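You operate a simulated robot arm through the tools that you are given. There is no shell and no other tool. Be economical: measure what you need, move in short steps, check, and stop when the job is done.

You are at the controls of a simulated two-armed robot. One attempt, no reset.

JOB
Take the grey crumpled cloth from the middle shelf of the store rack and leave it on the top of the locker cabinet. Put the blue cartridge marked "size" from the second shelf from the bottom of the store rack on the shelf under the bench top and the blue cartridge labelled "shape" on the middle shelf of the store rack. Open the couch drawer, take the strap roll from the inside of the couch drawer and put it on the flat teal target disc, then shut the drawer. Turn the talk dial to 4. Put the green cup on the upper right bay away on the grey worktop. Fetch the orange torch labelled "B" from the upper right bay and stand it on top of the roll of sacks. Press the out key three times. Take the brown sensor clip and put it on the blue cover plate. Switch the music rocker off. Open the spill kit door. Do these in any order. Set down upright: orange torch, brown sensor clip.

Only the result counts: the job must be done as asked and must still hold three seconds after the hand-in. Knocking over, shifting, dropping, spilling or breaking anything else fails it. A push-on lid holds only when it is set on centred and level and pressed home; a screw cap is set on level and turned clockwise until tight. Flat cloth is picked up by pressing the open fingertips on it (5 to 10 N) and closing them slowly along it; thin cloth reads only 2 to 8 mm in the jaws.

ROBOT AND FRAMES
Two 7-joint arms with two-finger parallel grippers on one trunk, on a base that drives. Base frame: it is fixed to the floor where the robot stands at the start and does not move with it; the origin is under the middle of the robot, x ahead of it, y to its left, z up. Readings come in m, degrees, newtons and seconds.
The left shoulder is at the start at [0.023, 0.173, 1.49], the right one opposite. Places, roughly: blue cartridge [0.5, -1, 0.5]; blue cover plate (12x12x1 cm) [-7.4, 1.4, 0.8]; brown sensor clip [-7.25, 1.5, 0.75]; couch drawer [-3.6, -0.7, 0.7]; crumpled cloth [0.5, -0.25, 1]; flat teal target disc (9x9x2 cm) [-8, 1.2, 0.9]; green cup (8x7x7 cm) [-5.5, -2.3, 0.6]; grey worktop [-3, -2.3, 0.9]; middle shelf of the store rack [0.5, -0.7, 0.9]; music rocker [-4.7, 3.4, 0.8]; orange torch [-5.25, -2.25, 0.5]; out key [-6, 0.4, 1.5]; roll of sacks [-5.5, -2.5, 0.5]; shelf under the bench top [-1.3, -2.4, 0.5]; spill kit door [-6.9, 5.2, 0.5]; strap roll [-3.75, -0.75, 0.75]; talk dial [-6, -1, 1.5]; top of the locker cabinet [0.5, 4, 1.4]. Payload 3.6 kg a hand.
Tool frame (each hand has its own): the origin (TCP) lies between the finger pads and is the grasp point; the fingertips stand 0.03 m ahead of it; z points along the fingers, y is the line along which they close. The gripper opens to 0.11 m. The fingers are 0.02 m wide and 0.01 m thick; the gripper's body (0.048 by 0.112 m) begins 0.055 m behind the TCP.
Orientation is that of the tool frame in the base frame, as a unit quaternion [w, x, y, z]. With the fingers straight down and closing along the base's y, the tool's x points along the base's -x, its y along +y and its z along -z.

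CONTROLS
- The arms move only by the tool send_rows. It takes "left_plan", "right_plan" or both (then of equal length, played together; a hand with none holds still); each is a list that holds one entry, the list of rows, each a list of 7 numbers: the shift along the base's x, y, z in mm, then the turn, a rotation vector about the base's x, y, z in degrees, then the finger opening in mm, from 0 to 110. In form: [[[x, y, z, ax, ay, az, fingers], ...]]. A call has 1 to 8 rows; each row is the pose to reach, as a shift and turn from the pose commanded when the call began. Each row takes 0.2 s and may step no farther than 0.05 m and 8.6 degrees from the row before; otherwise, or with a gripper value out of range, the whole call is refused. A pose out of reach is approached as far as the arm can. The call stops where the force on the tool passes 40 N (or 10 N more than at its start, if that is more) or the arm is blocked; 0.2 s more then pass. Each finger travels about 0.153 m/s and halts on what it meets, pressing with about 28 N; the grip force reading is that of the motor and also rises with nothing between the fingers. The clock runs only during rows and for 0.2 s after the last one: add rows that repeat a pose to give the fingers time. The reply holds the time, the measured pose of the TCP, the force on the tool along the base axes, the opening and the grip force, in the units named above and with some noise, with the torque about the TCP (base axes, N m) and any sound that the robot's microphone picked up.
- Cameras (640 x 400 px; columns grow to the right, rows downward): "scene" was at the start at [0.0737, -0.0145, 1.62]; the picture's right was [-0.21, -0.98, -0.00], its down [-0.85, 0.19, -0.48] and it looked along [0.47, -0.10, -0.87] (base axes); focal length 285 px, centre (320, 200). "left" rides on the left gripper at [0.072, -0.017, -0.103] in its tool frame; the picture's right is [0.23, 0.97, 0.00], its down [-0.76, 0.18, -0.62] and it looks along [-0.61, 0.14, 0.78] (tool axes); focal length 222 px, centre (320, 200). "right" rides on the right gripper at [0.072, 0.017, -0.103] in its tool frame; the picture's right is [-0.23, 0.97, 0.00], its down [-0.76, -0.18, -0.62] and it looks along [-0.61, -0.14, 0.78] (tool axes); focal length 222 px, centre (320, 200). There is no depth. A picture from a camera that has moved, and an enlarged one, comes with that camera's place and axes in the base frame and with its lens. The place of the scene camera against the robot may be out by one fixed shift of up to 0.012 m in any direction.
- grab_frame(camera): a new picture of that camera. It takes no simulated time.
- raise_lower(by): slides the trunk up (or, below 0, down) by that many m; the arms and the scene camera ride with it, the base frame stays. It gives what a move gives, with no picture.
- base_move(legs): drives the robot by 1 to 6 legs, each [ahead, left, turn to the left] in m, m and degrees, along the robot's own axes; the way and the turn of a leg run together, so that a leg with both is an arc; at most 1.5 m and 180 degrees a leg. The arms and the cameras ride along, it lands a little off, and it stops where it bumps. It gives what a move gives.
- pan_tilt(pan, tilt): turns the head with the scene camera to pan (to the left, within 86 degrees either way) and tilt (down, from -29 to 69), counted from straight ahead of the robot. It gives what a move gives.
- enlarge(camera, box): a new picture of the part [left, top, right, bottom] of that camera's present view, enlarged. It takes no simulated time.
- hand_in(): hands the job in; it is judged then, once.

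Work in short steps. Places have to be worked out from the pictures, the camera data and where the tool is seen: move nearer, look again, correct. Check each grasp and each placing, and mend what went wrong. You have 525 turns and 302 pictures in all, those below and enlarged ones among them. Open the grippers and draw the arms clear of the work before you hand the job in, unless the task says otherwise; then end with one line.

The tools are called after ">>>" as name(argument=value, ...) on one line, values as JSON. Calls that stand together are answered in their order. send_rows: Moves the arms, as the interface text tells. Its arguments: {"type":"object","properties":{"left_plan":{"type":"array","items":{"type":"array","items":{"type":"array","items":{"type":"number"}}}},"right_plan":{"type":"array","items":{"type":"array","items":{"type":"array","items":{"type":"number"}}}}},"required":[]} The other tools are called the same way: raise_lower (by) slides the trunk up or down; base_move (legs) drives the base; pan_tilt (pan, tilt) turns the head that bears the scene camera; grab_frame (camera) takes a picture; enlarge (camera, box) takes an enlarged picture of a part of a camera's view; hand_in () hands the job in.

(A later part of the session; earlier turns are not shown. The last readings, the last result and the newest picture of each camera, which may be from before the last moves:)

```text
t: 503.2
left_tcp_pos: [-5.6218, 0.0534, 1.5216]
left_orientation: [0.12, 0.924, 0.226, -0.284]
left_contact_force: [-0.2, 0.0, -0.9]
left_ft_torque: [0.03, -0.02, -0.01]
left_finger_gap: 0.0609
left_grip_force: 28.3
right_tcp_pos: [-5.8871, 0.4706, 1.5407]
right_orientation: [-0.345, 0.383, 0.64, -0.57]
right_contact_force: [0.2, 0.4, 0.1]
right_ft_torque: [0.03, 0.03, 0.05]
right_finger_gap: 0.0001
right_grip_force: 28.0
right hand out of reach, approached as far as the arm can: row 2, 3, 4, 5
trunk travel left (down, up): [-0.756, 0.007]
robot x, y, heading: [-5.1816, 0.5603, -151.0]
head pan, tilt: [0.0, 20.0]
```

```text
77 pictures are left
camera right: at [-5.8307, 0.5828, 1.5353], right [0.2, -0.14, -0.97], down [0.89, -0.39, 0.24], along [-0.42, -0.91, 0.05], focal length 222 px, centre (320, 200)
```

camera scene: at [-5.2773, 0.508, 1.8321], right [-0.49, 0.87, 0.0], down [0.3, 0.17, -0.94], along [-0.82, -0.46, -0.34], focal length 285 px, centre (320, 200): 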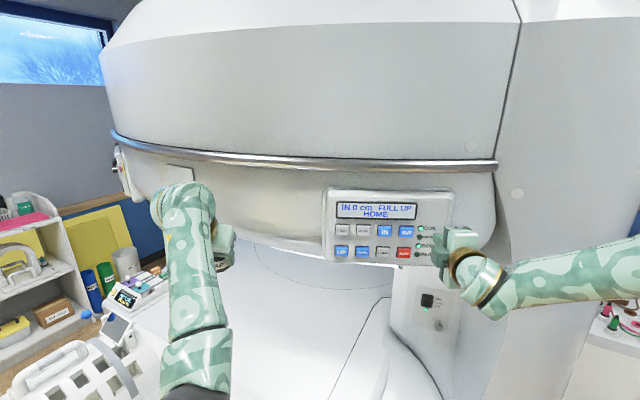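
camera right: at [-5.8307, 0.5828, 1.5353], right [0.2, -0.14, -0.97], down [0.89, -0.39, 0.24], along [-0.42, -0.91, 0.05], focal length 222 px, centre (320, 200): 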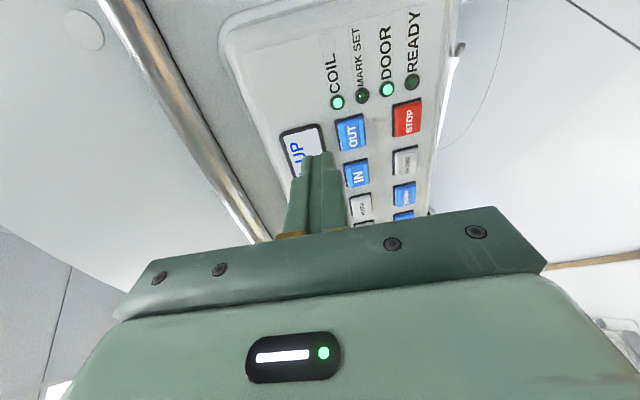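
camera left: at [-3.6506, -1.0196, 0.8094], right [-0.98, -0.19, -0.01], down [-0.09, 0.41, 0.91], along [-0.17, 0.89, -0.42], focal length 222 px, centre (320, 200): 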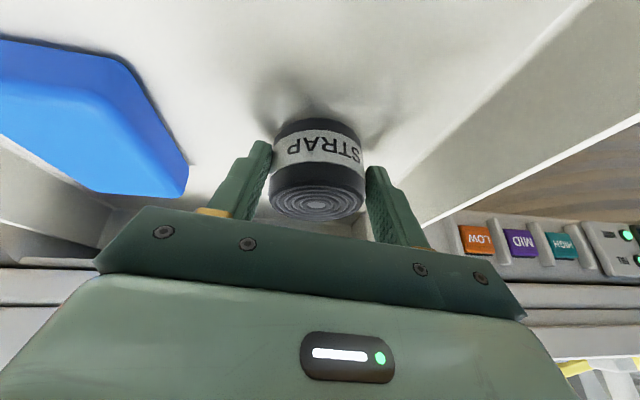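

Lower the trunk 33 mm and shift the base 32 mm left to align the fingertip with OUT.

>>> raise_lower(by=-0.033)

>>> base_move(legs=[[0.02, 0.032, 0]])

>>> grab_frame(camera="right")

```text
t: 504.0
left_tcp_pos: [-5.6223, 0.0538, 1.4886]
left_orientation: [0.121, 0.924, 0.228, -0.283]
left_contact_force: [-0.4, -0.5, -0.1]
left_ft_torque: [0.02, -0.02, 0.01]
left_finger_gap: 0.061
left_grip_force: 27.6
right_tcp_pos: [-5.8891, 0.4705, 1.5071]
right_orientation: [-0.345, 0.383, 0.639, -0.571]
right_contact_force: [-0.4, -0.9, 0.1]
right_ft_torque: [0.01, 0.04, 0.0]
right_finger_gap: 0.0001
right_grip_force: 28.0
trunk travel left (down, up): [-0.723, 0.04]
robot x, y, heading: [-5.1837, 0.5591, -150.9]
head pan, tilt: [0.0, 20.0]
```

```text
t: 504.9
left_tcp_pos: [-5.6255, 0.0243, 1.4922]
left_orientation: [0.123, 0.923, 0.226, -0.286]
left_contact_force: [0.0, 0.4, -1.7]
left_ft_torque: [-0.03, -0.06, 0.0]
left_finger_gap: 0.0608
left_grip_force: 28.1
right_tcp_pos: [-5.8912, 0.4425, 1.5084]
right_orientation: [-0.345, 0.385, 0.637, -0.572]
right_contact_force: [0.5, -0.2, 0.3]
right_ft_torque: [-0.02, 0.01, 0.06]
right_finger_gap: 0.0002
right_grip_force: 28.5
trunk travel left (down, up): [-0.723, 0.04]
robot x, y, heading: [-5.1816, 0.5239, -150.9]
head pan, tilt: [0.0, 20.0]
```

```text
76 pictures are left
camera right: at [-5.8332, 0.5552, 1.502], right [0.2, -0.15, -0.97], down [0.89, -0.39, 0.25], along [-0.42, -0.91, 0.06], focal length 222 px, centre (320, 200)
```

right: 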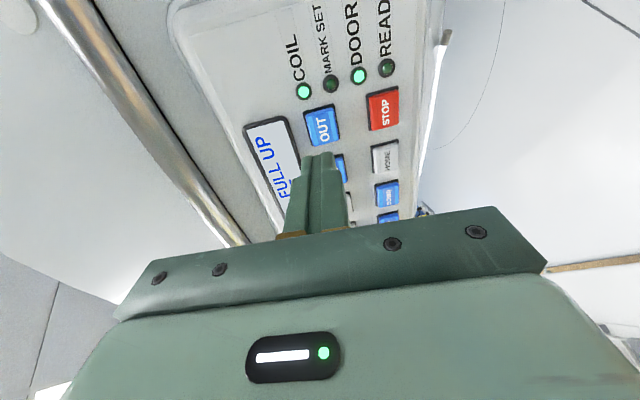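

Nearly aligned; shift 13 mm toward -y with the arm and advance to 2 cm from the key.

>>> send_rows(right_plan=[[[0, -7, 0, 0, 0, 0, 0], [-20, -24, -2, 0, 0, 0, 0], [-40, -35, -5, 0, 0, 0, 0], [-60, -46, -7, 0, 0, 0, 0]]])

>>> grab_frame(camera="right")

```text
t: 505.9
left_tcp_pos: [-5.6258, 0.0169, 1.4887]
left_orientation: [0.12, 0.924, 0.226, -0.284]
left_contact_force: [-0.2, 0.7, -1.0]
left_ft_torque: [0.01, -0.04, 0.0]
left_finger_gap: 0.0606
left_grip_force: 28.0
right_tcp_pos: [-5.9199, 0.4329, 1.5294]
right_orientation: [-0.345, 0.385, 0.64, -0.569]
right_contact_force: [-0.3, -0.5, 0.5]
right_ft_torque: [0.03, 0.01, 0.01]
right_finger_gap: 0.0
right_grip_force: 28.3
right hand out of reach, approached as far as the arm can: row 1, 2, 3, 4
trunk travel left (down, up): [-0.723, 0.04]
robot x, y, heading: [-5.1852, 0.5226, -151.0]
head pan, tilt: [0.0, 20.0]
```

```text
75 pictures are left
camera right: at [-5.8621, 0.5443, 1.5247], right [0.2, -0.15, -0.97], down [0.89, -0.39, 0.24], along [-0.42, -0.91, 0.05], focal length 222 px, centre (320, 200)
```

right: 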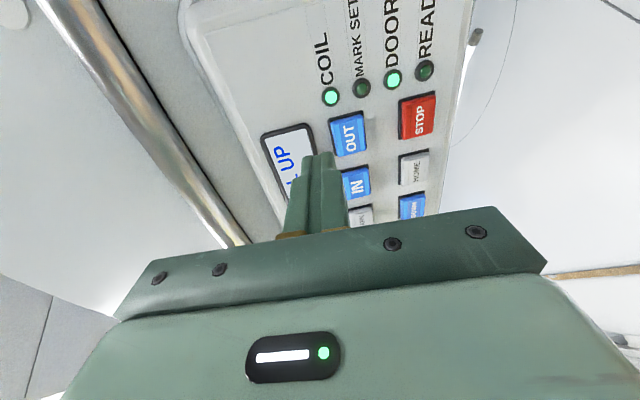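

Arm limit again; retract 25 mm, lower slightly, and bring the base in 6 cm instead.

>>> send_rows(right_plan=[[[10, 5, -12, 0, 0, 0, 0], [20, 10, -28, 0, 0, 0, 0]]])

>>> base_move(legs=[[0.055, 0.012, 0]])

>>> grab_frame(camera="right")

```text
t: 506.4
left_tcp_pos: [-5.6252, 0.0168, 1.4898]
left_orientation: [0.12, 0.924, 0.226, -0.284]
left_contact_force: [-0.2, -0.3, 0.0]
left_ft_torque: [0.01, -0.04, 0.03]
left_finger_gap: 0.0608
left_grip_force: 27.7
right_tcp_pos: [-5.9004, 0.4435, 1.5012]
right_orientation: [-0.345, 0.384, 0.639, -0.569]
right_contact_force: [-0.2, 0.6, -0.2]
right_ft_torque: [0.01, -0.01, 0.0]
right_finger_gap: 0.0001
right_grip_force: 27.8
trunk travel left (down, up): [-0.723, 0.04]
robot x, y, heading: [-5.1874, 0.5221, -151.0]
head pan, tilt: [0.0, 20.0]
```

```text
t: 507.4
left_tcp_pos: [-5.6501, -0.0134, 1.4964]
left_orientation: [0.121, 0.921, 0.227, -0.291]
left_contact_force: [1.1, 0.4, -0.6]
left_ft_torque: [0.02, -0.02, -0.07]
left_finger_gap: 0.0609
left_grip_force: 27.7
right_tcp_pos: [-5.9265, 0.4115, 1.5109]
right_orientation: [-0.348, 0.381, 0.636, -0.573]
right_contact_force: [0.2, -0.6, 0.4]
right_ft_torque: [0.03, -0.07, -0.05]
right_finger_gap: 0.0
right_grip_force: 27.3
trunk travel left (down, up): [-0.723, 0.04]
robot x, y, heading: [-5.2226, 0.4849, -151.3]
head pan, tilt: [0.0, 20.0]
```

```text
74 pictures are left
camera right: at [-5.8685, 0.5235, 1.5043], right [0.19, -0.15, -0.97], down [0.89, -0.39, 0.23], along [-0.42, -0.91, 0.06], focal length 222 px, centre (320, 200)
```

right: 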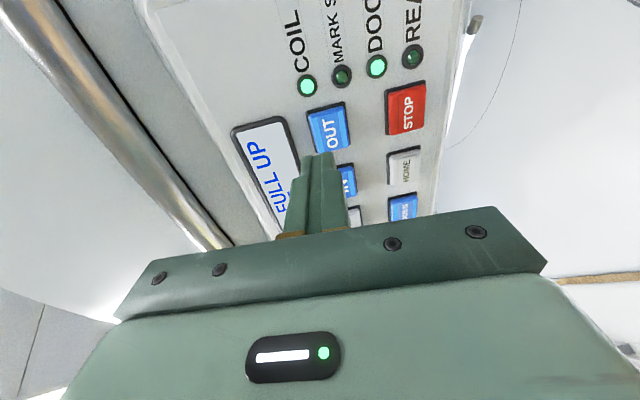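

Aligned with OUT. Advance slowly toward the key.

>>> send_rows(right_plan=[[[-12, -6, -6, 0, 0, 0, 0], [-24, -12, -8, 0, 0, 0, 0], [-34, -18, -9, 0, 0, 0, 0], [-42, -22, -10, 0, 0, 0, 0], [-46, -24, -10, 0, 0, 0, 0], [-50, -26, -11, 0, 0, 0, 0]]])

>>> grab_frame(camera="right")

```text
t: 508.8
left_tcp_pos: [-5.6624, -0.0184, 1.4911]
left_orientation: [0.12, 0.923, 0.227, -0.287]
left_contact_force: [-0.2, -0.6, -0.9]
left_ft_torque: [0.03, -0.05, 0.01]
left_finger_gap: 0.0608
left_grip_force: 28.1
right_tcp_pos: [-5.9635, 0.4089, 1.5136]
right_orientation: [-0.345, 0.383, 0.638, -0.571]
right_contact_force: [0.1, -1.4, -0.5]
right_ft_torque: [0.01, 0.0, 0.01]
right_finger_gap: 0.0
right_grip_force: 28.0
right hand out of reach, approached as far as the arm can: row 1, 2, 3, 4, 5, 6
trunk travel left (down, up): [-0.723, 0.04]
robot x, y, heading: [-5.2262, 0.4867, -150.8]
head pan, tilt: [0.0, 20.0]
```

```text
73 pictures are left
camera right: at [-5.9056, 0.5217, 1.5081], right [0.2, -0.15, -0.97], down [0.89, -0.39, 0.24], along [-0.42, -0.91, 0.05], focal length 222 px, centre (320, 200)
```

right: 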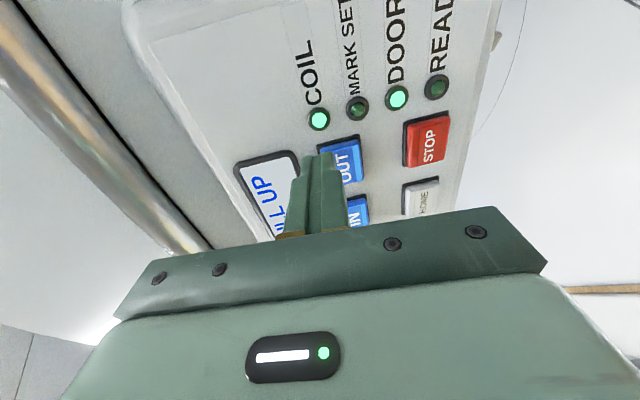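

Tip is ~1 cm from the panel near the key's edge; lower the trunk 14 mm and shift the base 14 mm left.

>>> raise_lower(by=-0.014)

>>> base_move(legs=[[0, 0.018, 0]])

>>> grab_frame(camera="right")

```text
t: 509.4
left_tcp_pos: [-5.6635, -0.0186, 1.4779]
left_orientation: [0.12, 0.923, 0.227, -0.286]
left_contact_force: [0.6, 0.0, -1.2]
left_ft_torque: [0.04, -0.05, 0.01]
left_finger_gap: 0.0607
left_grip_force: 27.6
right_tcp_pos: [-5.9645, 0.4098, 1.4989]
right_orientation: [-0.345, 0.382, 0.639, -0.572]
right_contact_force: [0.3, 0.2, 0.1]
right_ft_torque: [0.01, -0.02, -0.04]
right_finger_gap: 0.0
right_grip_force: 27.8
trunk travel left (down, up): [-0.709, 0.054]
robot x, y, heading: [-5.2258, 0.4845, -150.9]
head pan, tilt: [0.0, 20.0]
```

```text
t: 510.2
left_tcp_pos: [-5.6581, -0.0281, 1.4783]
left_orientation: [0.121, 0.924, 0.226, -0.285]
left_contact_force: [0.0, -0.5, 0.5]
left_ft_torque: [-0.02, -0.04, 0.07]
left_finger_gap: 0.0603
left_grip_force: 28.1
right_tcp_pos: [-5.9605, 0.3992, 1.4982]
right_orientation: [-0.344, 0.384, 0.638, -0.572]
right_contact_force: [-0.4, 1.2, 0.0]
right_ft_torque: [-0.03, 0.01, 0.07]
right_finger_gap: 0.0001
right_grip_force: 28.2
trunk travel left (down, up): [-0.709, 0.054]
robot x, y, heading: [-5.2184, 0.4707, -150.8]
head pan, tilt: [0.0, 20.0]
```

```text
72 pictures are left
camera right: at [-5.9011, 0.5119, 1.4923], right [0.2, -0.15, -0.97], down [0.89, -0.39, 0.24], along [-0.42, -0.91, 0.06], focal length 222 px, centre (320, 200)
```

right: 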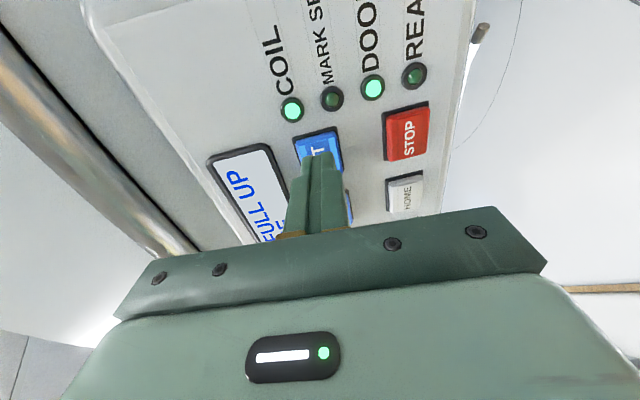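

Right over OUT. Press: advance ~20 mm, then release.

>>> send_rows(right_plan=[[[-7, -3, 0, 0, 0, 0, 0], [-13, -6, 0, 0, 0, 0, 0], [-17, -8, 0, 0, 0, 0, 0], [-21, -10, 0, 0, 0, 0, 0]]])

>>> enlarge(camera="scene", box=[300, 170, 460, 270])

```text
t: 511.2
left_tcp_pos: [-5.6543, -0.0334, 1.4781]
left_orientation: [0.12, 0.923, 0.226, -0.285]
left_contact_force: [0.6, 1.0, -0.5]
left_ft_torque: [0.01, -0.02, 0.0]
left_finger_gap: 0.0607
left_grip_force: 27.6
right_tcp_pos: [-5.9678, 0.395, 1.509]
right_orientation: [-0.345, 0.383, 0.638, -0.572]
right_contact_force: [0.2, 0.6, 0.5]
right_ft_torque: [-0.02, 0.0, 0.02]
right_finger_gap: 0.0001
right_grip_force: 28.4
right hand out of reach, approached as far as the arm can: row 1, 2, 3, 4
trunk travel left (down, up): [-0.709, 0.054]
robot x, y, heading: [-5.2191, 0.4716, -150.8]
head pan, tilt: [0.0, 20.0]
```

```text
4.00 times, centred on (380, 220) of scene
camera zoom: at [-5.3133, 0.4177, 1.7852], right [-0.49, 0.87, 0.0], down [0.3, 0.17, -0.94], along [-0.82, -0.46, -0.34], focal length 1142 px, centre (80, 120)
```

zoom: 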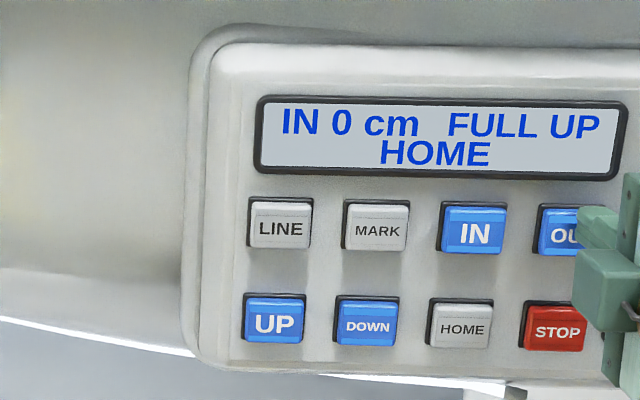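

The arm is at its limit in this stance. Re-stance: back off, shift right, turn 16° left so the key lies in the right arm's natural zone; yaw the hand back 16°.

>>> base_move(legs=[[-0.12, -0.18, 0], [0, 0, 16]])

>>> send_rows(right_plan=[[[0, 0, -4, 0, 0, -5, 0], [0, 0, -8, 0, 0, -10, 0], [0, 0, -12, 0, 0, -15, 0]]])

>>> grab_frame(camera="right")

```text
t: 513.8
left_tcp_pos: [-5.4797, 0.0818, 1.4769]
left_orientation: [0.16, 0.882, 0.355, -0.266]
left_contact_force: [0.4, -0.4, -0.7]
left_ft_torque: [0.04, -0.01, 0.01]
left_finger_gap: 0.0605
left_grip_force: 27.6
right_tcp_pos: [-5.9004, 0.405, 1.5074]
right_orientation: [-0.261, 0.289, 0.686, -0.614]
right_contact_force: [0.2, -0.2, 0.6]
right_ft_torque: [0.02, -0.01, 0.01]
right_finger_gap: 0.0
right_grip_force: 28.4
trunk travel left (down, up): [-0.709, 0.054]
robot x, y, heading: [-5.2009, 0.6838, -134.5]
head pan, tilt: [0.0, 20.0]
```

```text
t: 514.6
left_tcp_pos: [-5.4809, 0.0803, 1.4766]
left_orientation: [0.16, 0.882, 0.356, -0.265]
left_contact_force: [-0.1, -0.5, -0.5]
left_ft_torque: [0.02, -0.03, -0.01]
left_finger_gap: 0.0605
left_grip_force: 28.3
right_tcp_pos: [-5.8949, 0.4313, 1.5115]
right_orientation: [-0.34, 0.377, 0.643, -0.574]
right_contact_force: [0.8, -0.4, -0.1]
right_ft_torque: [-0.03, -0.01, 0.02]
right_finger_gap: 0.0
right_grip_force: 28.2
right hand out of reach, approached as far as the arm can: row 1, 2, 3
trunk travel left (down, up): [-0.709, 0.054]
robot x, y, heading: [-5.203, 0.6908, -134.3]
head pan, tilt: [0.0, 20.0]
```

```text
70 pictures are left
camera right: at [-5.8393, 0.545, 1.5068], right [0.2, -0.14, -0.97], down [0.89, -0.38, 0.24], along [-0.4, -0.92, 0.05], focal length 222 px, centre (320, 200)
```

right: 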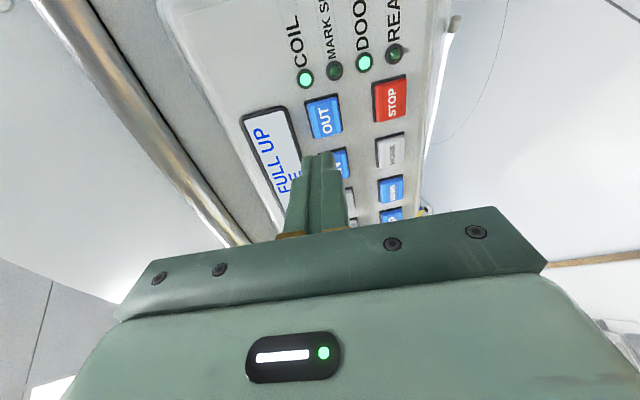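

Retract the arm 80 mm and drive the base 0.1 m closer for reach margin.

>>> send_rows(right_plan=[[[35, 19, -5, 0, 0, 0, 0], [70, 38, -10, 0, 0, 0, 0]]])

>>> base_move(legs=[[0.1, 0, 0]])

>>> grab_frame(camera="right")

```text
t: 515.2
left_tcp_pos: [-5.4788, 0.0813, 1.4779]
left_orientation: [0.159, 0.882, 0.354, -0.267]
left_contact_force: [0.6, 0.0, -0.9]
left_ft_torque: [0.0, 0.0, 0.0]
left_finger_gap: 0.0603
left_grip_force: 28.1
right_tcp_pos: [-5.8233, 0.471, 1.5043]
right_orientation: [-0.34, 0.377, 0.642, -0.575]
right_contact_force: [0.4, -0.1, 0.0]
right_ft_torque: [-0.04, 0.01, 0.01]
right_finger_gap: 0.0
right_grip_force: 28.1
trunk travel left (down, up): [-0.709, 0.054]
robot x, y, heading: [-5.2023, 0.6833, -134.6]
head pan, tilt: [0.0, 20.0]
```

```text
t: 516.4
left_tcp_pos: [-5.5456, 0.0137, 1.4801]
left_orientation: [0.159, 0.882, 0.353, -0.269]
left_contact_force: [0.1, 0.6, -0.5]
left_ft_torque: [0.01, -0.04, -0.02]
left_finger_gap: 0.0602
left_grip_force: 27.9
right_tcp_pos: [-5.8909, 0.4042, 1.5052]
right_orientation: [-0.341, 0.376, 0.641, -0.576]
right_contact_force: [-0.3, 0.3, -0.4]
right_ft_torque: [0.04, -0.02, 0.01]
right_finger_gap: 0.0
right_grip_force: 27.8
trunk travel left (down, up): [-0.709, 0.054]
robot x, y, heading: [-5.27, 0.6142, -134.7]
head pan, tilt: [0.0, 20.0]
```

```text
69 pictures are left
camera right: at [-5.8352, 0.5177, 1.499], right [0.2, -0.15, -0.97], down [0.9, -0.37, 0.24], along [-0.4, -0.92, 0.06], focal length 222 px, centre (320, 200)
```

right: 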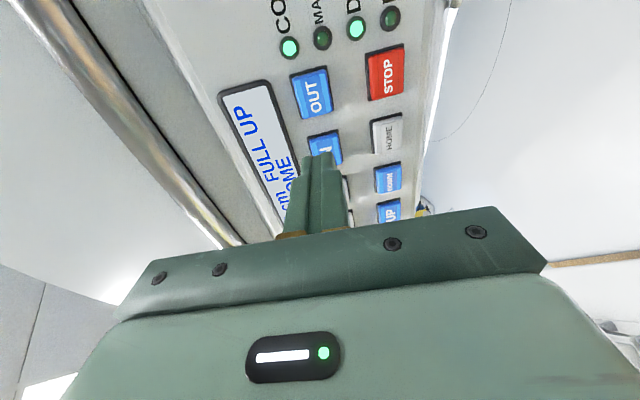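

OUT ray is consistent. Move to 15 mm in front of the key.

>>> send_rows(right_plan=[[[0, 20, 0, 0, 0, 0, 0], [-20, 18, -2, 0, 0, 0, 0], [-40, 8, -4, 0, 0, 0, 0], [-62, -5, -6, 0, 0, 0, 0]]])

>>> grab_frame(camera="right")

```text
t: 517.4
left_tcp_pos: [-5.5501, 0.0099, 1.4766]
left_orientation: [0.159, 0.882, 0.354, -0.267]
left_contact_force: [0.6, 0.8, -0.4]
left_ft_torque: [0.0, -0.01, -0.02]
left_finger_gap: 0.0601
left_grip_force: 28.9
right_tcp_pos: [-5.9575, 0.3942, 1.4964]
right_orientation: [-0.34, 0.377, 0.642, -0.575]
right_contact_force: [-0.3, -0.3, -0.7]
right_ft_torque: [0.0, -0.02, 0.0]
right_finger_gap: 0.0001
right_grip_force: 28.0
trunk travel left (down, up): [-0.709, 0.054]
robot x, y, heading: [-5.2686, 0.616, -134.7]
head pan, tilt: [0.0, 20.0]
```

```text
68 pictures are left
camera right: at [-5.9012, 0.5084, 1.4911], right [0.2, -0.14, -0.97], down [0.89, -0.38, 0.24], along [-0.4, -0.92, 0.05], focal length 222 px, centre (320, 200)
```

right: 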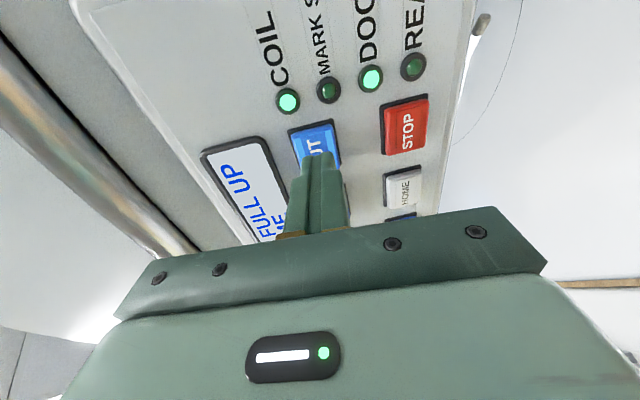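

Good, no reach limit now. Press OUT once and retreat.

>>> send_rows(right_plan=[[[-8, -4, 0, 0, 0, 0, 0], [-14, -7, 0, 0, 0, 0, 0], [-18, -9, 0, 0, 0, 0, 0], [-22, -11, 0, 0, 0, 0, 0], [-26, -13, 0, 0, 0, 0, 0]]])

```text
t: 518.5
left_tcp_pos: [-5.5433, 0.013, 1.4788]
left_orientation: [0.159, 0.881, 0.354, -0.269]
left_contact_force: [0.7, 0.0, -0.9]
left_ft_torque: [0.03, -0.02, -0.01]
left_finger_gap: 0.0603
left_grip_force: 27.8
right_tcp_pos: [-5.9755, 0.3851, 1.497]
right_orientation: [-0.339, 0.376, 0.644, -0.574]
right_contact_force: [30.6, 13.3, -13.2]
right_ft_torque: [0.05, -0.34, -0.22]
right_finger_gap: 0.0
right_grip_force: 27.8
trunk travel left (down, up): [-0.709, 0.054]
robot x, y, heading: [-5.2734, 0.6095, -134.6]
head pan, tilt: [0.0, 20.0]
heard: click
```

Click heard. Retreat 20 mm and read the display.

>>> send_rows(right_plan=[[[10, 5, 0, 0, 0, 0, 0], [20, 10, 0, 0, 0, 0, 0], [20, 10, 0, 0, 0, 0, 0]]])

>>> grab_frame(camera="right")

>>> grab_frame(camera="scene")

```text
t: 519.4
left_tcp_pos: [-5.55, 0.0108, 1.4764]
left_orientation: [0.159, 0.882, 0.355, -0.266]
left_contact_force: [-0.4, -0.8, 0.3]
left_ft_torque: [0.01, -0.02, 0.02]
left_finger_gap: 0.0603
left_grip_force: 27.8
right_tcp_pos: [-5.9625, 0.3922, 1.4979]
right_orientation: [-0.341, 0.376, 0.641, -0.576]
right_contact_force: [-0.9, 0.4, 0.7]
right_ft_torque: [0.02, -0.06, -0.01]
right_finger_gap: 0.0
right_grip_force: 27.6
trunk travel left (down, up): [-0.709, 0.054]
robot x, y, heading: [-5.2725, 0.614, -134.6]
head pan, tilt: [0.0, 20.0]
```

```text
67 pictures are left
camera right: at [-5.9069, 0.5064, 1.4918], right [0.2, -0.15, -0.97], down [0.89, -0.38, 0.24], along [-0.4, -0.92, 0.06], focal length 222 px, centre (320, 200)
```

right: 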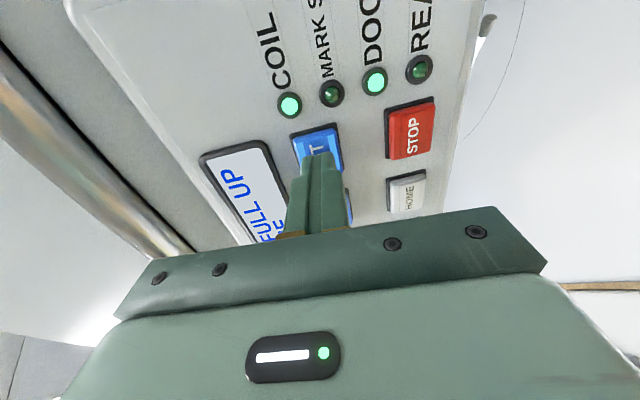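

```text
66 pictures are left
camera scene: at [-5.3477, 0.5399, 1.7853], right [-0.71, 0.7, 0.0], down [0.24, 0.24, -0.94], along [-0.66, -0.67, -0.34], focal length 285 px, centre (320, 200)
```

scene: 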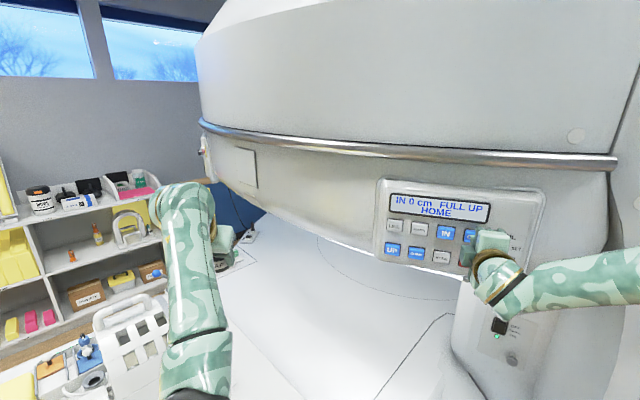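

Press 2: advance, then retreat.

>>> send_rows(right_plan=[[[-6, -3, 0, 0, 0, 0, 0], [-12, -6, 0, 0, 0, 0, 0], [-16, -8, 0, 0, 0, 0, 0], [-20, -10, 0, 0, 0, 0, 0], [-23, -12, 0, 0, 0, 0, 0]]])

>>> send_rows(right_plan=[[[12, 6, 0, 0, 0, 0, 0], [22, 11, 0, 0, 0, 0, 0], [22, 11, 0, 0, 0, 0, 0], [22, 11, 0, 0, 0, 0, 0]]])

```text
t: 520.5
left_tcp_pos: [-5.5425, 0.0151, 1.4805]
left_orientation: [0.16, 0.881, 0.354, -0.269]
left_contact_force: [0.4, 0.1, -1.5]
left_ft_torque: [0.0, 0.0, -0.05]
left_finger_gap: 0.0601
left_grip_force: 28.1
right_tcp_pos: [-5.9756, 0.3866, 1.4976]
right_orientation: [-0.338, 0.374, 0.644, -0.575]
right_contact_force: [22.1, 14.8, 4.7]
right_ft_torque: [-0.02, 0.24, -0.3]
right_finger_gap: 0.0001
right_grip_force: 28.3
trunk travel left (down, up): [-0.709, 0.054]
robot x, y, heading: [-5.268, 0.6187, -134.6]
head pan, tilt: [0.0, 20.0]
heard: click
stopped in row 5 (right hand): the force on the tool passed its limit at 43 N (the readings are from after the stop); the commanded pose is now the measured one
```

```text
t: 521.5
left_tcp_pos: [-5.5504, 0.0098, 1.4771]
left_orientation: [0.159, 0.882, 0.354, -0.266]
left_contact_force: [0.5, 0.3, -1.0]
left_ft_torque: [0.03, 0.0, -0.01]
left_finger_gap: 0.0602
left_grip_force: 28.2
right_tcp_pos: [-5.9609, 0.3916, 1.4915]
right_orientation: [-0.337, 0.377, 0.646, -0.572]
right_contact_force: [0.1, 0.1, 0.5]
right_ft_torque: [0.01, -0.01, 0.01]
right_finger_gap: 0.0
right_grip_force: 28.0
trunk travel left (down, up): [-0.709, 0.054]
robot x, y, heading: [-5.2661, 0.6185, -134.6]
head pan, tilt: [0.0, 20.0]
```

Second click. Press 3.

>>> send_rows(right_plan=[[[-6, -3, 2, 0, 0, 0, 0], [-12, -6, 2, 0, 0, 0, 0], [-16, -8, 2, 0, 0, 0, 0], [-20, -10, 2, 0, 0, 0, 0], [-22, -11, 2, 0, 0, 0, 0]]])

>>> send_rows(right_plan=[[[14, 7, 0, 0, 0, 0, 0], [40, 20, 0, 0, 0, 0, 0], [75, 38, 0, 0, 0, 0, 0], [110, 56, 0, 0, 0, 0, 0]]])

```text
t: 522.8
left_tcp_pos: [-5.5427, 0.0141, 1.4794]
left_orientation: [0.159, 0.882, 0.353, -0.27]
left_contact_force: [0.3, 1.1, -0.3]
left_ft_torque: [0.03, 0.01, -0.03]
left_finger_gap: 0.06
left_grip_force: 28.4
right_tcp_pos: [-5.975, 0.3857, 1.4963]
right_orientation: [-0.337, 0.377, 0.647, -0.571]
right_contact_force: [31.0, 15.9, -10.9]
right_ft_torque: [0.06, -0.21, -0.3]
right_finger_gap: 0.0
right_grip_force: 28.4
trunk travel left (down, up): [-0.709, 0.054]
robot x, y, heading: [-5.2676, 0.6116, -134.7]
head pan, tilt: [0.0, 20.0]
heard: click
```

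```text
t: 523.8
left_tcp_pos: [-5.5497, 0.0102, 1.4771]
left_orientation: [0.158, 0.883, 0.354, -0.265]
left_contact_force: [-0.7, -0.1, -0.3]
left_ft_torque: [-0.02, -0.01, -0.02]
left_finger_gap: 0.0603
left_grip_force: 28.0
right_tcp_pos: [-5.8719, 0.438, 1.4949]
right_orientation: [-0.337, 0.377, 0.646, -0.572]
right_contact_force: [0.5, 0.0, -0.7]
right_ft_torque: [0.04, -0.02, 0.04]
right_finger_gap: 0.0
right_grip_force: 27.9
trunk travel left (down, up): [-0.709, 0.054]
robot x, y, heading: [-5.273, 0.6121, -134.6]
head pan, tilt: [0.0, 20.0]
```

Three clicks done. Back off, face west, strafe north and look toward the bench with the disc.

>>> base_move(legs=[[-0.35, 0, 0], [0, 0, -45], [0, -1.2, 0]])

>>> pan_tilt(pan=10, tilt=22)

>>> grab_frame(camera="scene")

```text
t: 533.8
left_tcp_pos: [-5.6593, 1.827, 1.478]
left_orientation: [0.047, 0.951, -0.004, -0.307]
left_contact_force: [0.3, 0.5, -1.0]
left_ft_torque: [0.03, 0.01, -0.01]
left_finger_gap: 0.0596
left_grip_force: 27.6
right_tcp_pos: [-5.592, 2.3591, 1.4941]
right_orientation: [-0.528, 0.593, 0.456, -0.402]
right_contact_force: [-0.1, -0.3, 0.0]
right_ft_torque: [-0.03, 0.04, -0.01]
right_finger_gap: 0.0
right_grip_force: 27.8
trunk travel left (down, up): [-0.709, 0.054]
robot x, y, heading: [-5.0355, 2.0658, -179.1]
head pan, tilt: [0.0, 20.0]
```

```text
t: 534.5
left_tcp_pos: [-5.6596, 1.8276, 1.4766]
left_orientation: [0.047, 0.951, -0.004, -0.307]
left_contact_force: [0.5, -0.5, -0.6]
left_ft_torque: [0.02, -0.04, 0.0]
left_finger_gap: 0.0594
left_grip_force: 27.7
right_tcp_pos: [-5.5923, 2.36, 1.4939]
right_orientation: [-0.528, 0.593, 0.455, -0.403]
right_contact_force: [0.5, 0.5, 0.7]
right_ft_torque: [0.0, 0.0, -0.01]
right_finger_gap: 0.0001
right_grip_force: 27.7
trunk travel left (down, up): [-0.709, 0.054]
robot x, y, heading: [-5.0372, 2.0611, -179.0]
head pan, tilt: [10.0, 22.0]
```

```text
65 pictures are left
camera scene: at [-5.1434, 2.0468, 1.782], right [-0.19, 0.98, 0.0], down [0.37, 0.07, -0.93], along [-0.91, -0.18, -0.37], focal length 285 px, centre (320, 200)
```

scene: 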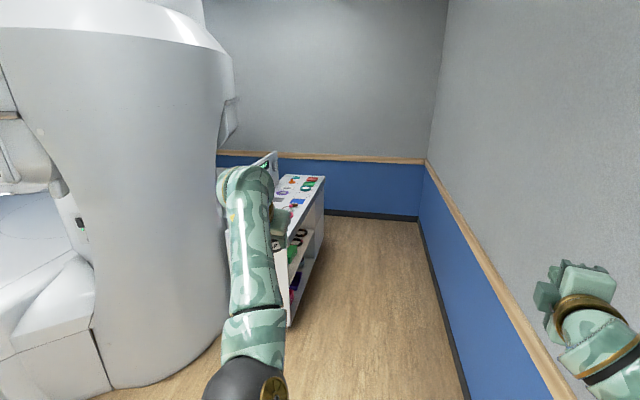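

Corridor lies between bench (y≈1.55) and wall (y≈2.7). Turn to face -y and strafe west.

>>> base_move(legs=[[0, 0, 90], [-0.1, -1.2, 0]])

>>> pan_tilt(pan=-25, tilt=35)

>>> grab_frame(camera="scene")

```text
t: 544.4
left_tcp_pos: [-5.9918, 1.513, 1.4759]
left_orientation: [0.251, 0.673, 0.672, -0.183]
left_contact_force: [-0.1, 0.2, -0.2]
left_ft_torque: [0.02, 0.02, 0.01]
left_finger_gap: 0.059
left_grip_force: 28.6
right_tcp_pos: [-6.5243, 1.5772, 1.4938]
right_orientation: [-0.087, 0.094, 0.742, -0.658]
right_contact_force: [-0.4, -0.1, -0.2]
right_ft_torque: [0.03, 0.01, 0.02]
right_finger_gap: 0.0001
right_grip_force: 27.4
trunk travel left (down, up): [-0.709, 0.054]
robot x, y, heading: [-6.2319, 2.1334, -88.4]
head pan, tilt: [10.0, 22.0]
```

```text
t: 545.4
left_tcp_pos: [-5.992, 1.5133, 1.478]
left_orientation: [0.251, 0.673, 0.671, -0.183]
left_contact_force: [0.1, 0.7, -0.9]
left_ft_torque: [0.05, 0.01, 0.02]
left_finger_gap: 0.059
left_grip_force: 28.2
right_tcp_pos: [-6.5257, 1.5778, 1.4948]
right_orientation: [-0.087, 0.093, 0.742, -0.658]
right_contact_force: [0.2, -0.3, -0.9]
right_ft_torque: [0.01, -0.02, -0.03]
right_finger_gap: 0.0
right_grip_force: 27.9
trunk travel left (down, up): [-0.709, 0.054]
robot x, y, heading: [-6.2325, 2.1335, -88.6]
head pan, tilt: [-25.0, 35.0]
```

```text
64 pictures are left
camera scene: at [-6.2728, 2.0423, 1.7614], right [-0.92, 0.4, 0.0], down [0.23, 0.53, -0.82], along [-0.33, -0.75, -0.57], focal length 285 px, centre (320, 200)
```

scene: 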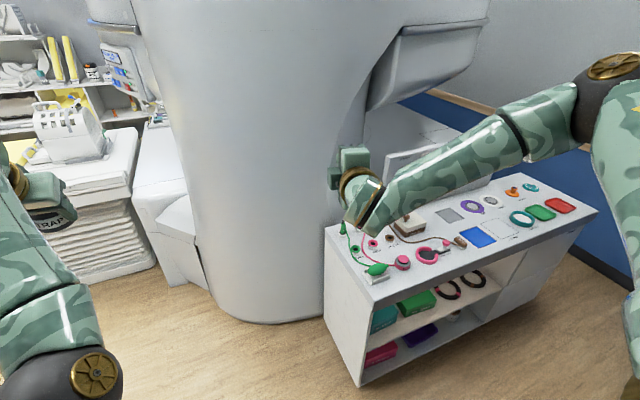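

Strafe 1.15 m west to face the bench squarely.

>>> base_move(legs=[[0, -1.15, -1.5]])

>>> pan_tilt(pan=0, tilt=45)

>>> grab_frame(camera="scene")

```text
t: 551.2
left_tcp_pos: [-7.1451, 1.4924, 1.4768]
left_orientation: [0.249, 0.679, 0.665, -0.185]
left_contact_force: [-0.1, -1.3, -0.9]
left_ft_torque: [0.03, 0.01, -0.01]
left_finger_gap: 0.0584
left_grip_force: 28.1
right_tcp_pos: [-7.6762, 1.5668, 1.4944]
right_orientation: [-0.094, 0.101, 0.741, -0.657]
right_contact_force: [0.9, -0.7, 0.1]
right_ft_torque: [-0.01, 0.0, 0.03]
right_finger_gap: 0.0
right_grip_force: 28.2
trunk travel left (down, up): [-0.709, 0.054]
robot x, y, heading: [-7.3743, 2.1123, -89.7]
head pan, tilt: [-25.0, 35.0]
```

```text
t: 552.1
left_tcp_pos: [-7.1451, 1.4935, 1.4777]
left_orientation: [0.248, 0.68, 0.665, -0.184]
left_contact_force: [-0.9, -0.2, -0.2]
left_ft_torque: [0.02, 0.02, 0.03]
left_finger_gap: 0.0587
left_grip_force: 28.0
right_tcp_pos: [-7.6756, 1.5662, 1.4948]
right_orientation: [-0.093, 0.101, 0.741, -0.657]
right_contact_force: [0.2, -0.2, -0.3]
right_ft_torque: [-0.01, -0.02, -0.04]
right_finger_gap: 0.0
right_grip_force: 28.3
trunk travel left (down, up): [-0.709, 0.054]
robot x, y, heading: [-7.3762, 2.1217, -89.9]
head pan, tilt: [0.0, 45.0]
```

```text
63 pictures are left
camera scene: at [-7.3787, 2.0248, 1.7466], right [-1.0, 0.0, 0.0], down [0.0, 0.71, -0.71], along [0.0, -0.71, -0.71], focal length 285 px, centre (320, 200)
```

scene: 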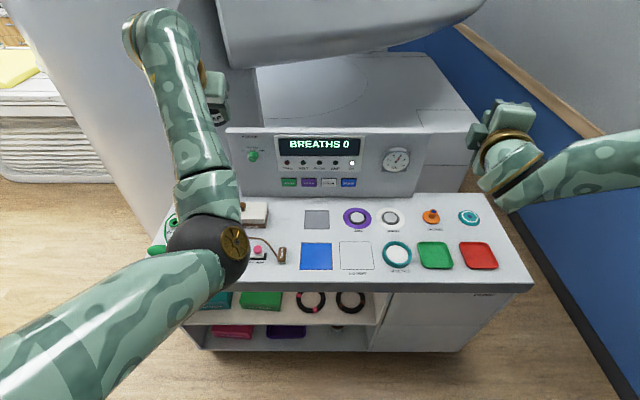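

>>> enlarge(camera="scene", box=[230, 190, 530, 290])

```text
2.13 times, centred on (380, 240) of scene
camera zoom: at [-7.3787, 2.0248, 1.7466], right [-1.0, 0.0, 0.0], down [0.0, 0.71, -0.71], along [0.0, -0.71, -0.71], focal length 609 px, centre (192, 115)
```

zoom: 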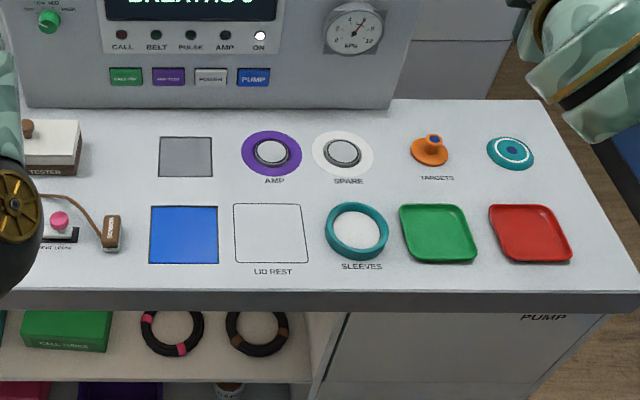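

Teal target disc ≈(-7.99,1.25), blue plate ≈(-7.363,1.437), brown clip ≈(-7.24,1.437), bench top ≈0.85. Strafe so the left hand can place the strap roll on the disc; restore the roll's tilt.

>>> base_move(legs=[[0, -0.7, 0]])

>>> raise_lower(by=-0.35)

>>> grab_frame(camera="scene")

```text
t: 556.0
left_tcp_pos: [-7.8448, 1.4894, 1.477]
left_orientation: [0.248, 0.681, 0.664, -0.185]
left_contact_force: [-0.2, 0.1, -0.9]
left_ft_torque: [0.03, 0.02, 0.05]
left_finger_gap: 0.0584
left_grip_force: 27.8
right_tcp_pos: [-8.3765, 1.5642, 1.4947]
right_orientation: [-0.094, 0.101, 0.741, -0.657]
right_contact_force: [0.2, -0.2, -0.3]
right_ft_torque: [0.01, 0.01, 0.01]
right_finger_gap: 0.0002
right_grip_force: 27.9
trunk travel left (down, up): [-0.709, 0.054]
robot x, y, heading: [-8.0749, 2.1151, -90.0]
head pan, tilt: [0.0, 45.0]
```

```text
t: 559.4
left_tcp_pos: [-7.8463, 1.4893, 1.127]
left_orientation: [0.249, 0.68, 0.664, -0.186]
left_contact_force: [0.5, -0.7, -0.8]
left_ft_torque: [0.02, -0.01, 0.02]
left_finger_gap: 0.0582
left_grip_force: 28.3
right_tcp_pos: [-8.3768, 1.5654, 1.1458]
right_orientation: [-0.094, 0.102, 0.741, -0.657]
right_contact_force: [-0.7, 0.1, 0.1]
right_ft_torque: [0.01, 0.02, 0.04]
right_finger_gap: 0.0001
right_grip_force: 28.1
trunk travel left (down, up): [-0.359, 0.404]
robot x, y, heading: [-8.0741, 2.1128, -89.6]
head pan, tilt: [0.0, 45.0]
```

```text
61 pictures are left
camera scene: at [-8.0779, 1.9765, 1.3951], right [-1.0, 0.0, 0.0], down [0.0, 0.71, -0.71], along [0.0, -0.71, -0.71], focal length 285 px, centre (320, 200)
```

scene: 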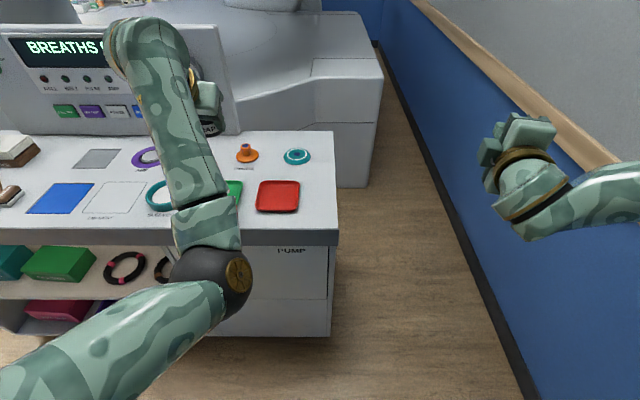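

Disc confirmed at (-8.0,1.252). Move the left hand above it with a +9.5° pitch correction.

>>> send_rows(left_plan=[[[-22, -33, -18, 1.5, 0, 0, 45], [-44, -66, -36, 3, 0, 0, 45], [-66, -99, -54, 4.5, 0, 0, 45], [-88, -132, -72, 6, 0, 0, 45], [-110, -165, -90, 7.5, 0, 0, 45], [-132, -198, -108, 9, 0, 0, 45], [-154, -230, -126, 9.5, 0, 0, 45]]])

>>> grab_frame(camera="left")

>>> grab_frame(camera="scene")

```text
t: 561.0
left_tcp_pos: [-7.9201, 1.383, 1.0348]
left_orientation: [0.195, 0.697, 0.677, -0.133]
left_contact_force: [-0.1, 0.8, -0.3]
left_ft_torque: [0.03, -0.02, 0.04]
left_finger_gap: 0.058
left_grip_force: 28.4
left hand out of reach, approached as far as the arm can: row 4, 5, 6, 7
right_tcp_pos: [-8.3779, 1.5641, 1.1451]
right_orientation: [-0.093, 0.102, 0.741, -0.657]
right_contact_force: [-0.5, 0.1, 0.4]
right_ft_torque: [-0.01, -0.01, -0.01]
right_finger_gap: 0.0
right_grip_force: 28.1
trunk travel left (down, up): [-0.359, 0.404]
robot x, y, heading: [-8.0719, 2.1124, -90.0]
head pan, tilt: [0.0, 45.0]
```

```text
60 pictures are left
camera left: at [-7.9428, 1.4934, 1.0936], right [0.98, 0.19, -0.01], down [0.09, -0.4, 0.91], along [0.17, -0.9, -0.41], focal length 222 px, centre (320, 200)
```

left: 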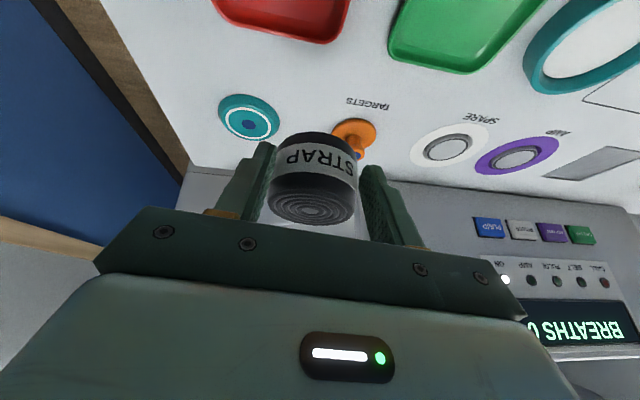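

```text
59 pictures are left
camera scene: at [-8.0781, 1.9764, 1.395], right [-1.0, 0.0, 0.0], down [0.0, 0.71, -0.71], along [0.0, -0.71, -0.71], focal length 285 px, centre (320, 200)
```

scene: 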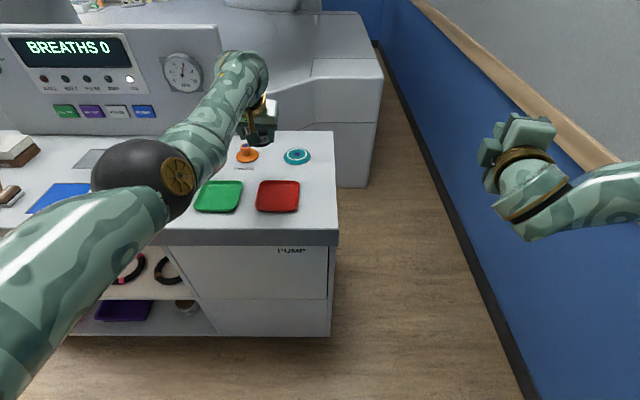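

Shift the base (0.13 forward, 0.078 right) to bring the roll above the disc.

>>> base_move(legs=[[0.13, -0.078, 0]])

>>> grab_frame(camera="left")

```text
t: 562.4
left_tcp_pos: [-7.9992, 1.2501, 1.034]
left_orientation: [0.194, 0.698, 0.677, -0.132]
left_contact_force: [-0.1, -0.2, -0.4]
left_ft_torque: [0.01, -0.01, 0.01]
left_finger_gap: 0.0578
left_grip_force: 27.6
right_tcp_pos: [-8.4557, 1.4313, 1.144]
right_orientation: [-0.093, 0.102, 0.741, -0.657]
right_contact_force: [-0.1, -0.4, 0.0]
right_ft_torque: [0.0, 0.0, 0.0]
right_finger_gap: 0.0
right_grip_force: 27.5
trunk travel left (down, up): [-0.359, 0.404]
robot x, y, heading: [-8.1536, 1.982, -89.9]
head pan, tilt: [0.0, 45.0]
```

```text
58 pictures are left
camera left: at [-8.0211, 1.3603, 1.0928], right [0.98, 0.19, -0.01], down [0.09, -0.4, 0.91], along [0.17, -0.9, -0.41], focal length 222 px, centre (320, 200)
```

left: 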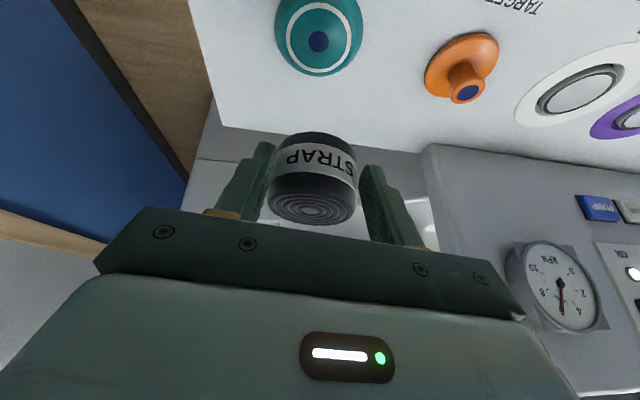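

Triangulation gives disc top z≈0.83 and y≈1.209. Move 4 cm forward and lower the trunk 0.12.

>>> base_move(legs=[[0.04, 0, 0]])

>>> raise_lower(by=-0.12)

>>> grab_frame(camera="left")

>>> enlarge(camera="scene", box=[200, 80, 360, 220])

```text
t: 563.2
left_tcp_pos: [-7.9978, 1.21, 1.0342]
left_orientation: [0.195, 0.698, 0.676, -0.133]
left_contact_force: [-0.3, 0.4, -1.2]
left_ft_torque: [-0.01, -0.01, -0.01]
left_finger_gap: 0.0581
left_grip_force: 27.8
right_tcp_pos: [-8.4555, 1.3924, 1.1451]
right_orientation: [-0.094, 0.103, 0.741, -0.657]
right_contact_force: [0.4, 0.3, -0.2]
right_ft_torque: [-0.03, 0.01, 0.01]
right_finger_gap: 0.0001
right_grip_force: 28.0
trunk travel left (down, up): [-0.359, 0.404]
robot x, y, heading: [-8.1551, 1.9411, -89.9]
head pan, tilt: [0.0, 45.0]
```

```text
t: 564.8
left_tcp_pos: [-7.9985, 1.2111, 0.9154]
left_orientation: [0.195, 0.698, 0.676, -0.132]
left_contact_force: [-0.3, 0.4, -1.3]
left_ft_torque: [0.04, -0.01, 0.01]
left_finger_gap: 0.0576
left_grip_force: 28.1
right_tcp_pos: [-8.4545, 1.3925, 1.0258]
right_orientation: [-0.094, 0.103, 0.74, -0.658]
right_contact_force: [-0.2, -0.2, 0.1]
right_ft_torque: [-0.01, 0.02, 0.02]
right_finger_gap: 0.0
right_grip_force: 27.9
trunk travel left (down, up): [-0.239, 0.524]
robot x, y, heading: [-8.1522, 1.9435, -89.7]
head pan, tilt: [0.0, 45.0]
```

```text
57 pictures are left
camera left: at [-8.0206, 1.3222, 0.9741], right [0.98, 0.19, -0.01], down [0.09, -0.4, 0.91], along [0.17, -0.9, -0.41], focal length 222 px, centre (320, 200)
```

left: 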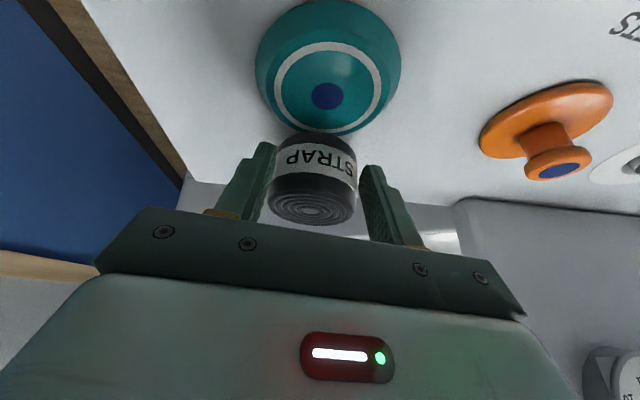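

```text
2.86 times, centred on (280, 150) of scene
camera zoom: at [-8.1553, 1.7554, 1.2726], right [-1.0, 0.0, 0.0], down [0.0, 0.71, -0.71], along [0.0, -0.71, -0.71], focal length 815 px, centre (434, 343)
```

zoom: 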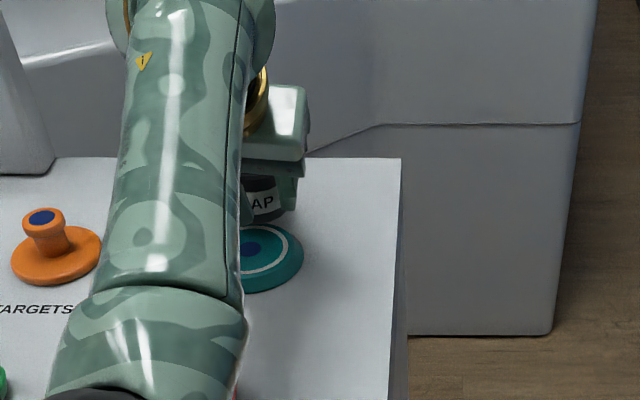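

Disc centre refined to (-7.995,1.199). Shift 12 mm in -y and lower by arm until contact.

>>> send_rows(left_plan=[[[3, -12, -8, 0, 0, 0, 45], [3, -12, -20, 0, 0, 0, 45], [3, -12, -28, 0, 0, 0, 45], [3, -12, -34, 0, 0, 0, 45], [3, -12, -39, 0, 0, 0, 45], [3, -12, -43, 0, 0, 0, 45]]])

>>> grab_frame(camera="left")

```text
t: 566.2
left_tcp_pos: [-7.9973, 1.197, 0.8845]
left_orientation: [0.202, 0.695, 0.676, -0.14]
left_contact_force: [-0.7, 11.5, 17.2]
left_ft_torque: [0.26, 0.46, -0.37]
left_finger_gap: 0.0444
left_grip_force: 0.1
right_tcp_pos: [-8.4554, 1.3965, 1.0265]
right_orientation: [-0.094, 0.103, 0.739, -0.659]
right_contact_force: [0.7, -0.7, 0.7]
right_ft_torque: [-0.02, -0.01, -0.02]
right_finger_gap: 0.0
right_grip_force: 28.3
trunk travel left (down, up): [-0.239, 0.524]
robot x, y, heading: [-8.1533, 1.946, -89.8]
head pan, tilt: [0.0, 45.0]
stopped in row 6 (left hand): the force on the tool passed its limit at 41 N (the readings are from after the stop); the commanded pose is now the measured one
```

```text
55 pictures are left
camera left: at [-8.0187, 1.31, 0.9393], right [0.98, 0.2, -0.02], down [0.09, -0.38, 0.92], along [0.17, -0.9, -0.39], focal length 222 px, centre (320, 200)
```

left: 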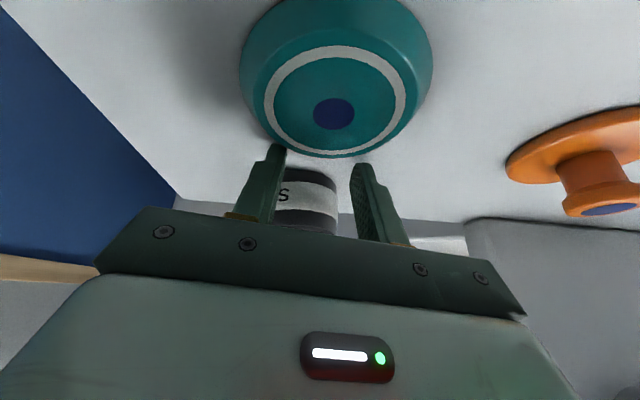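

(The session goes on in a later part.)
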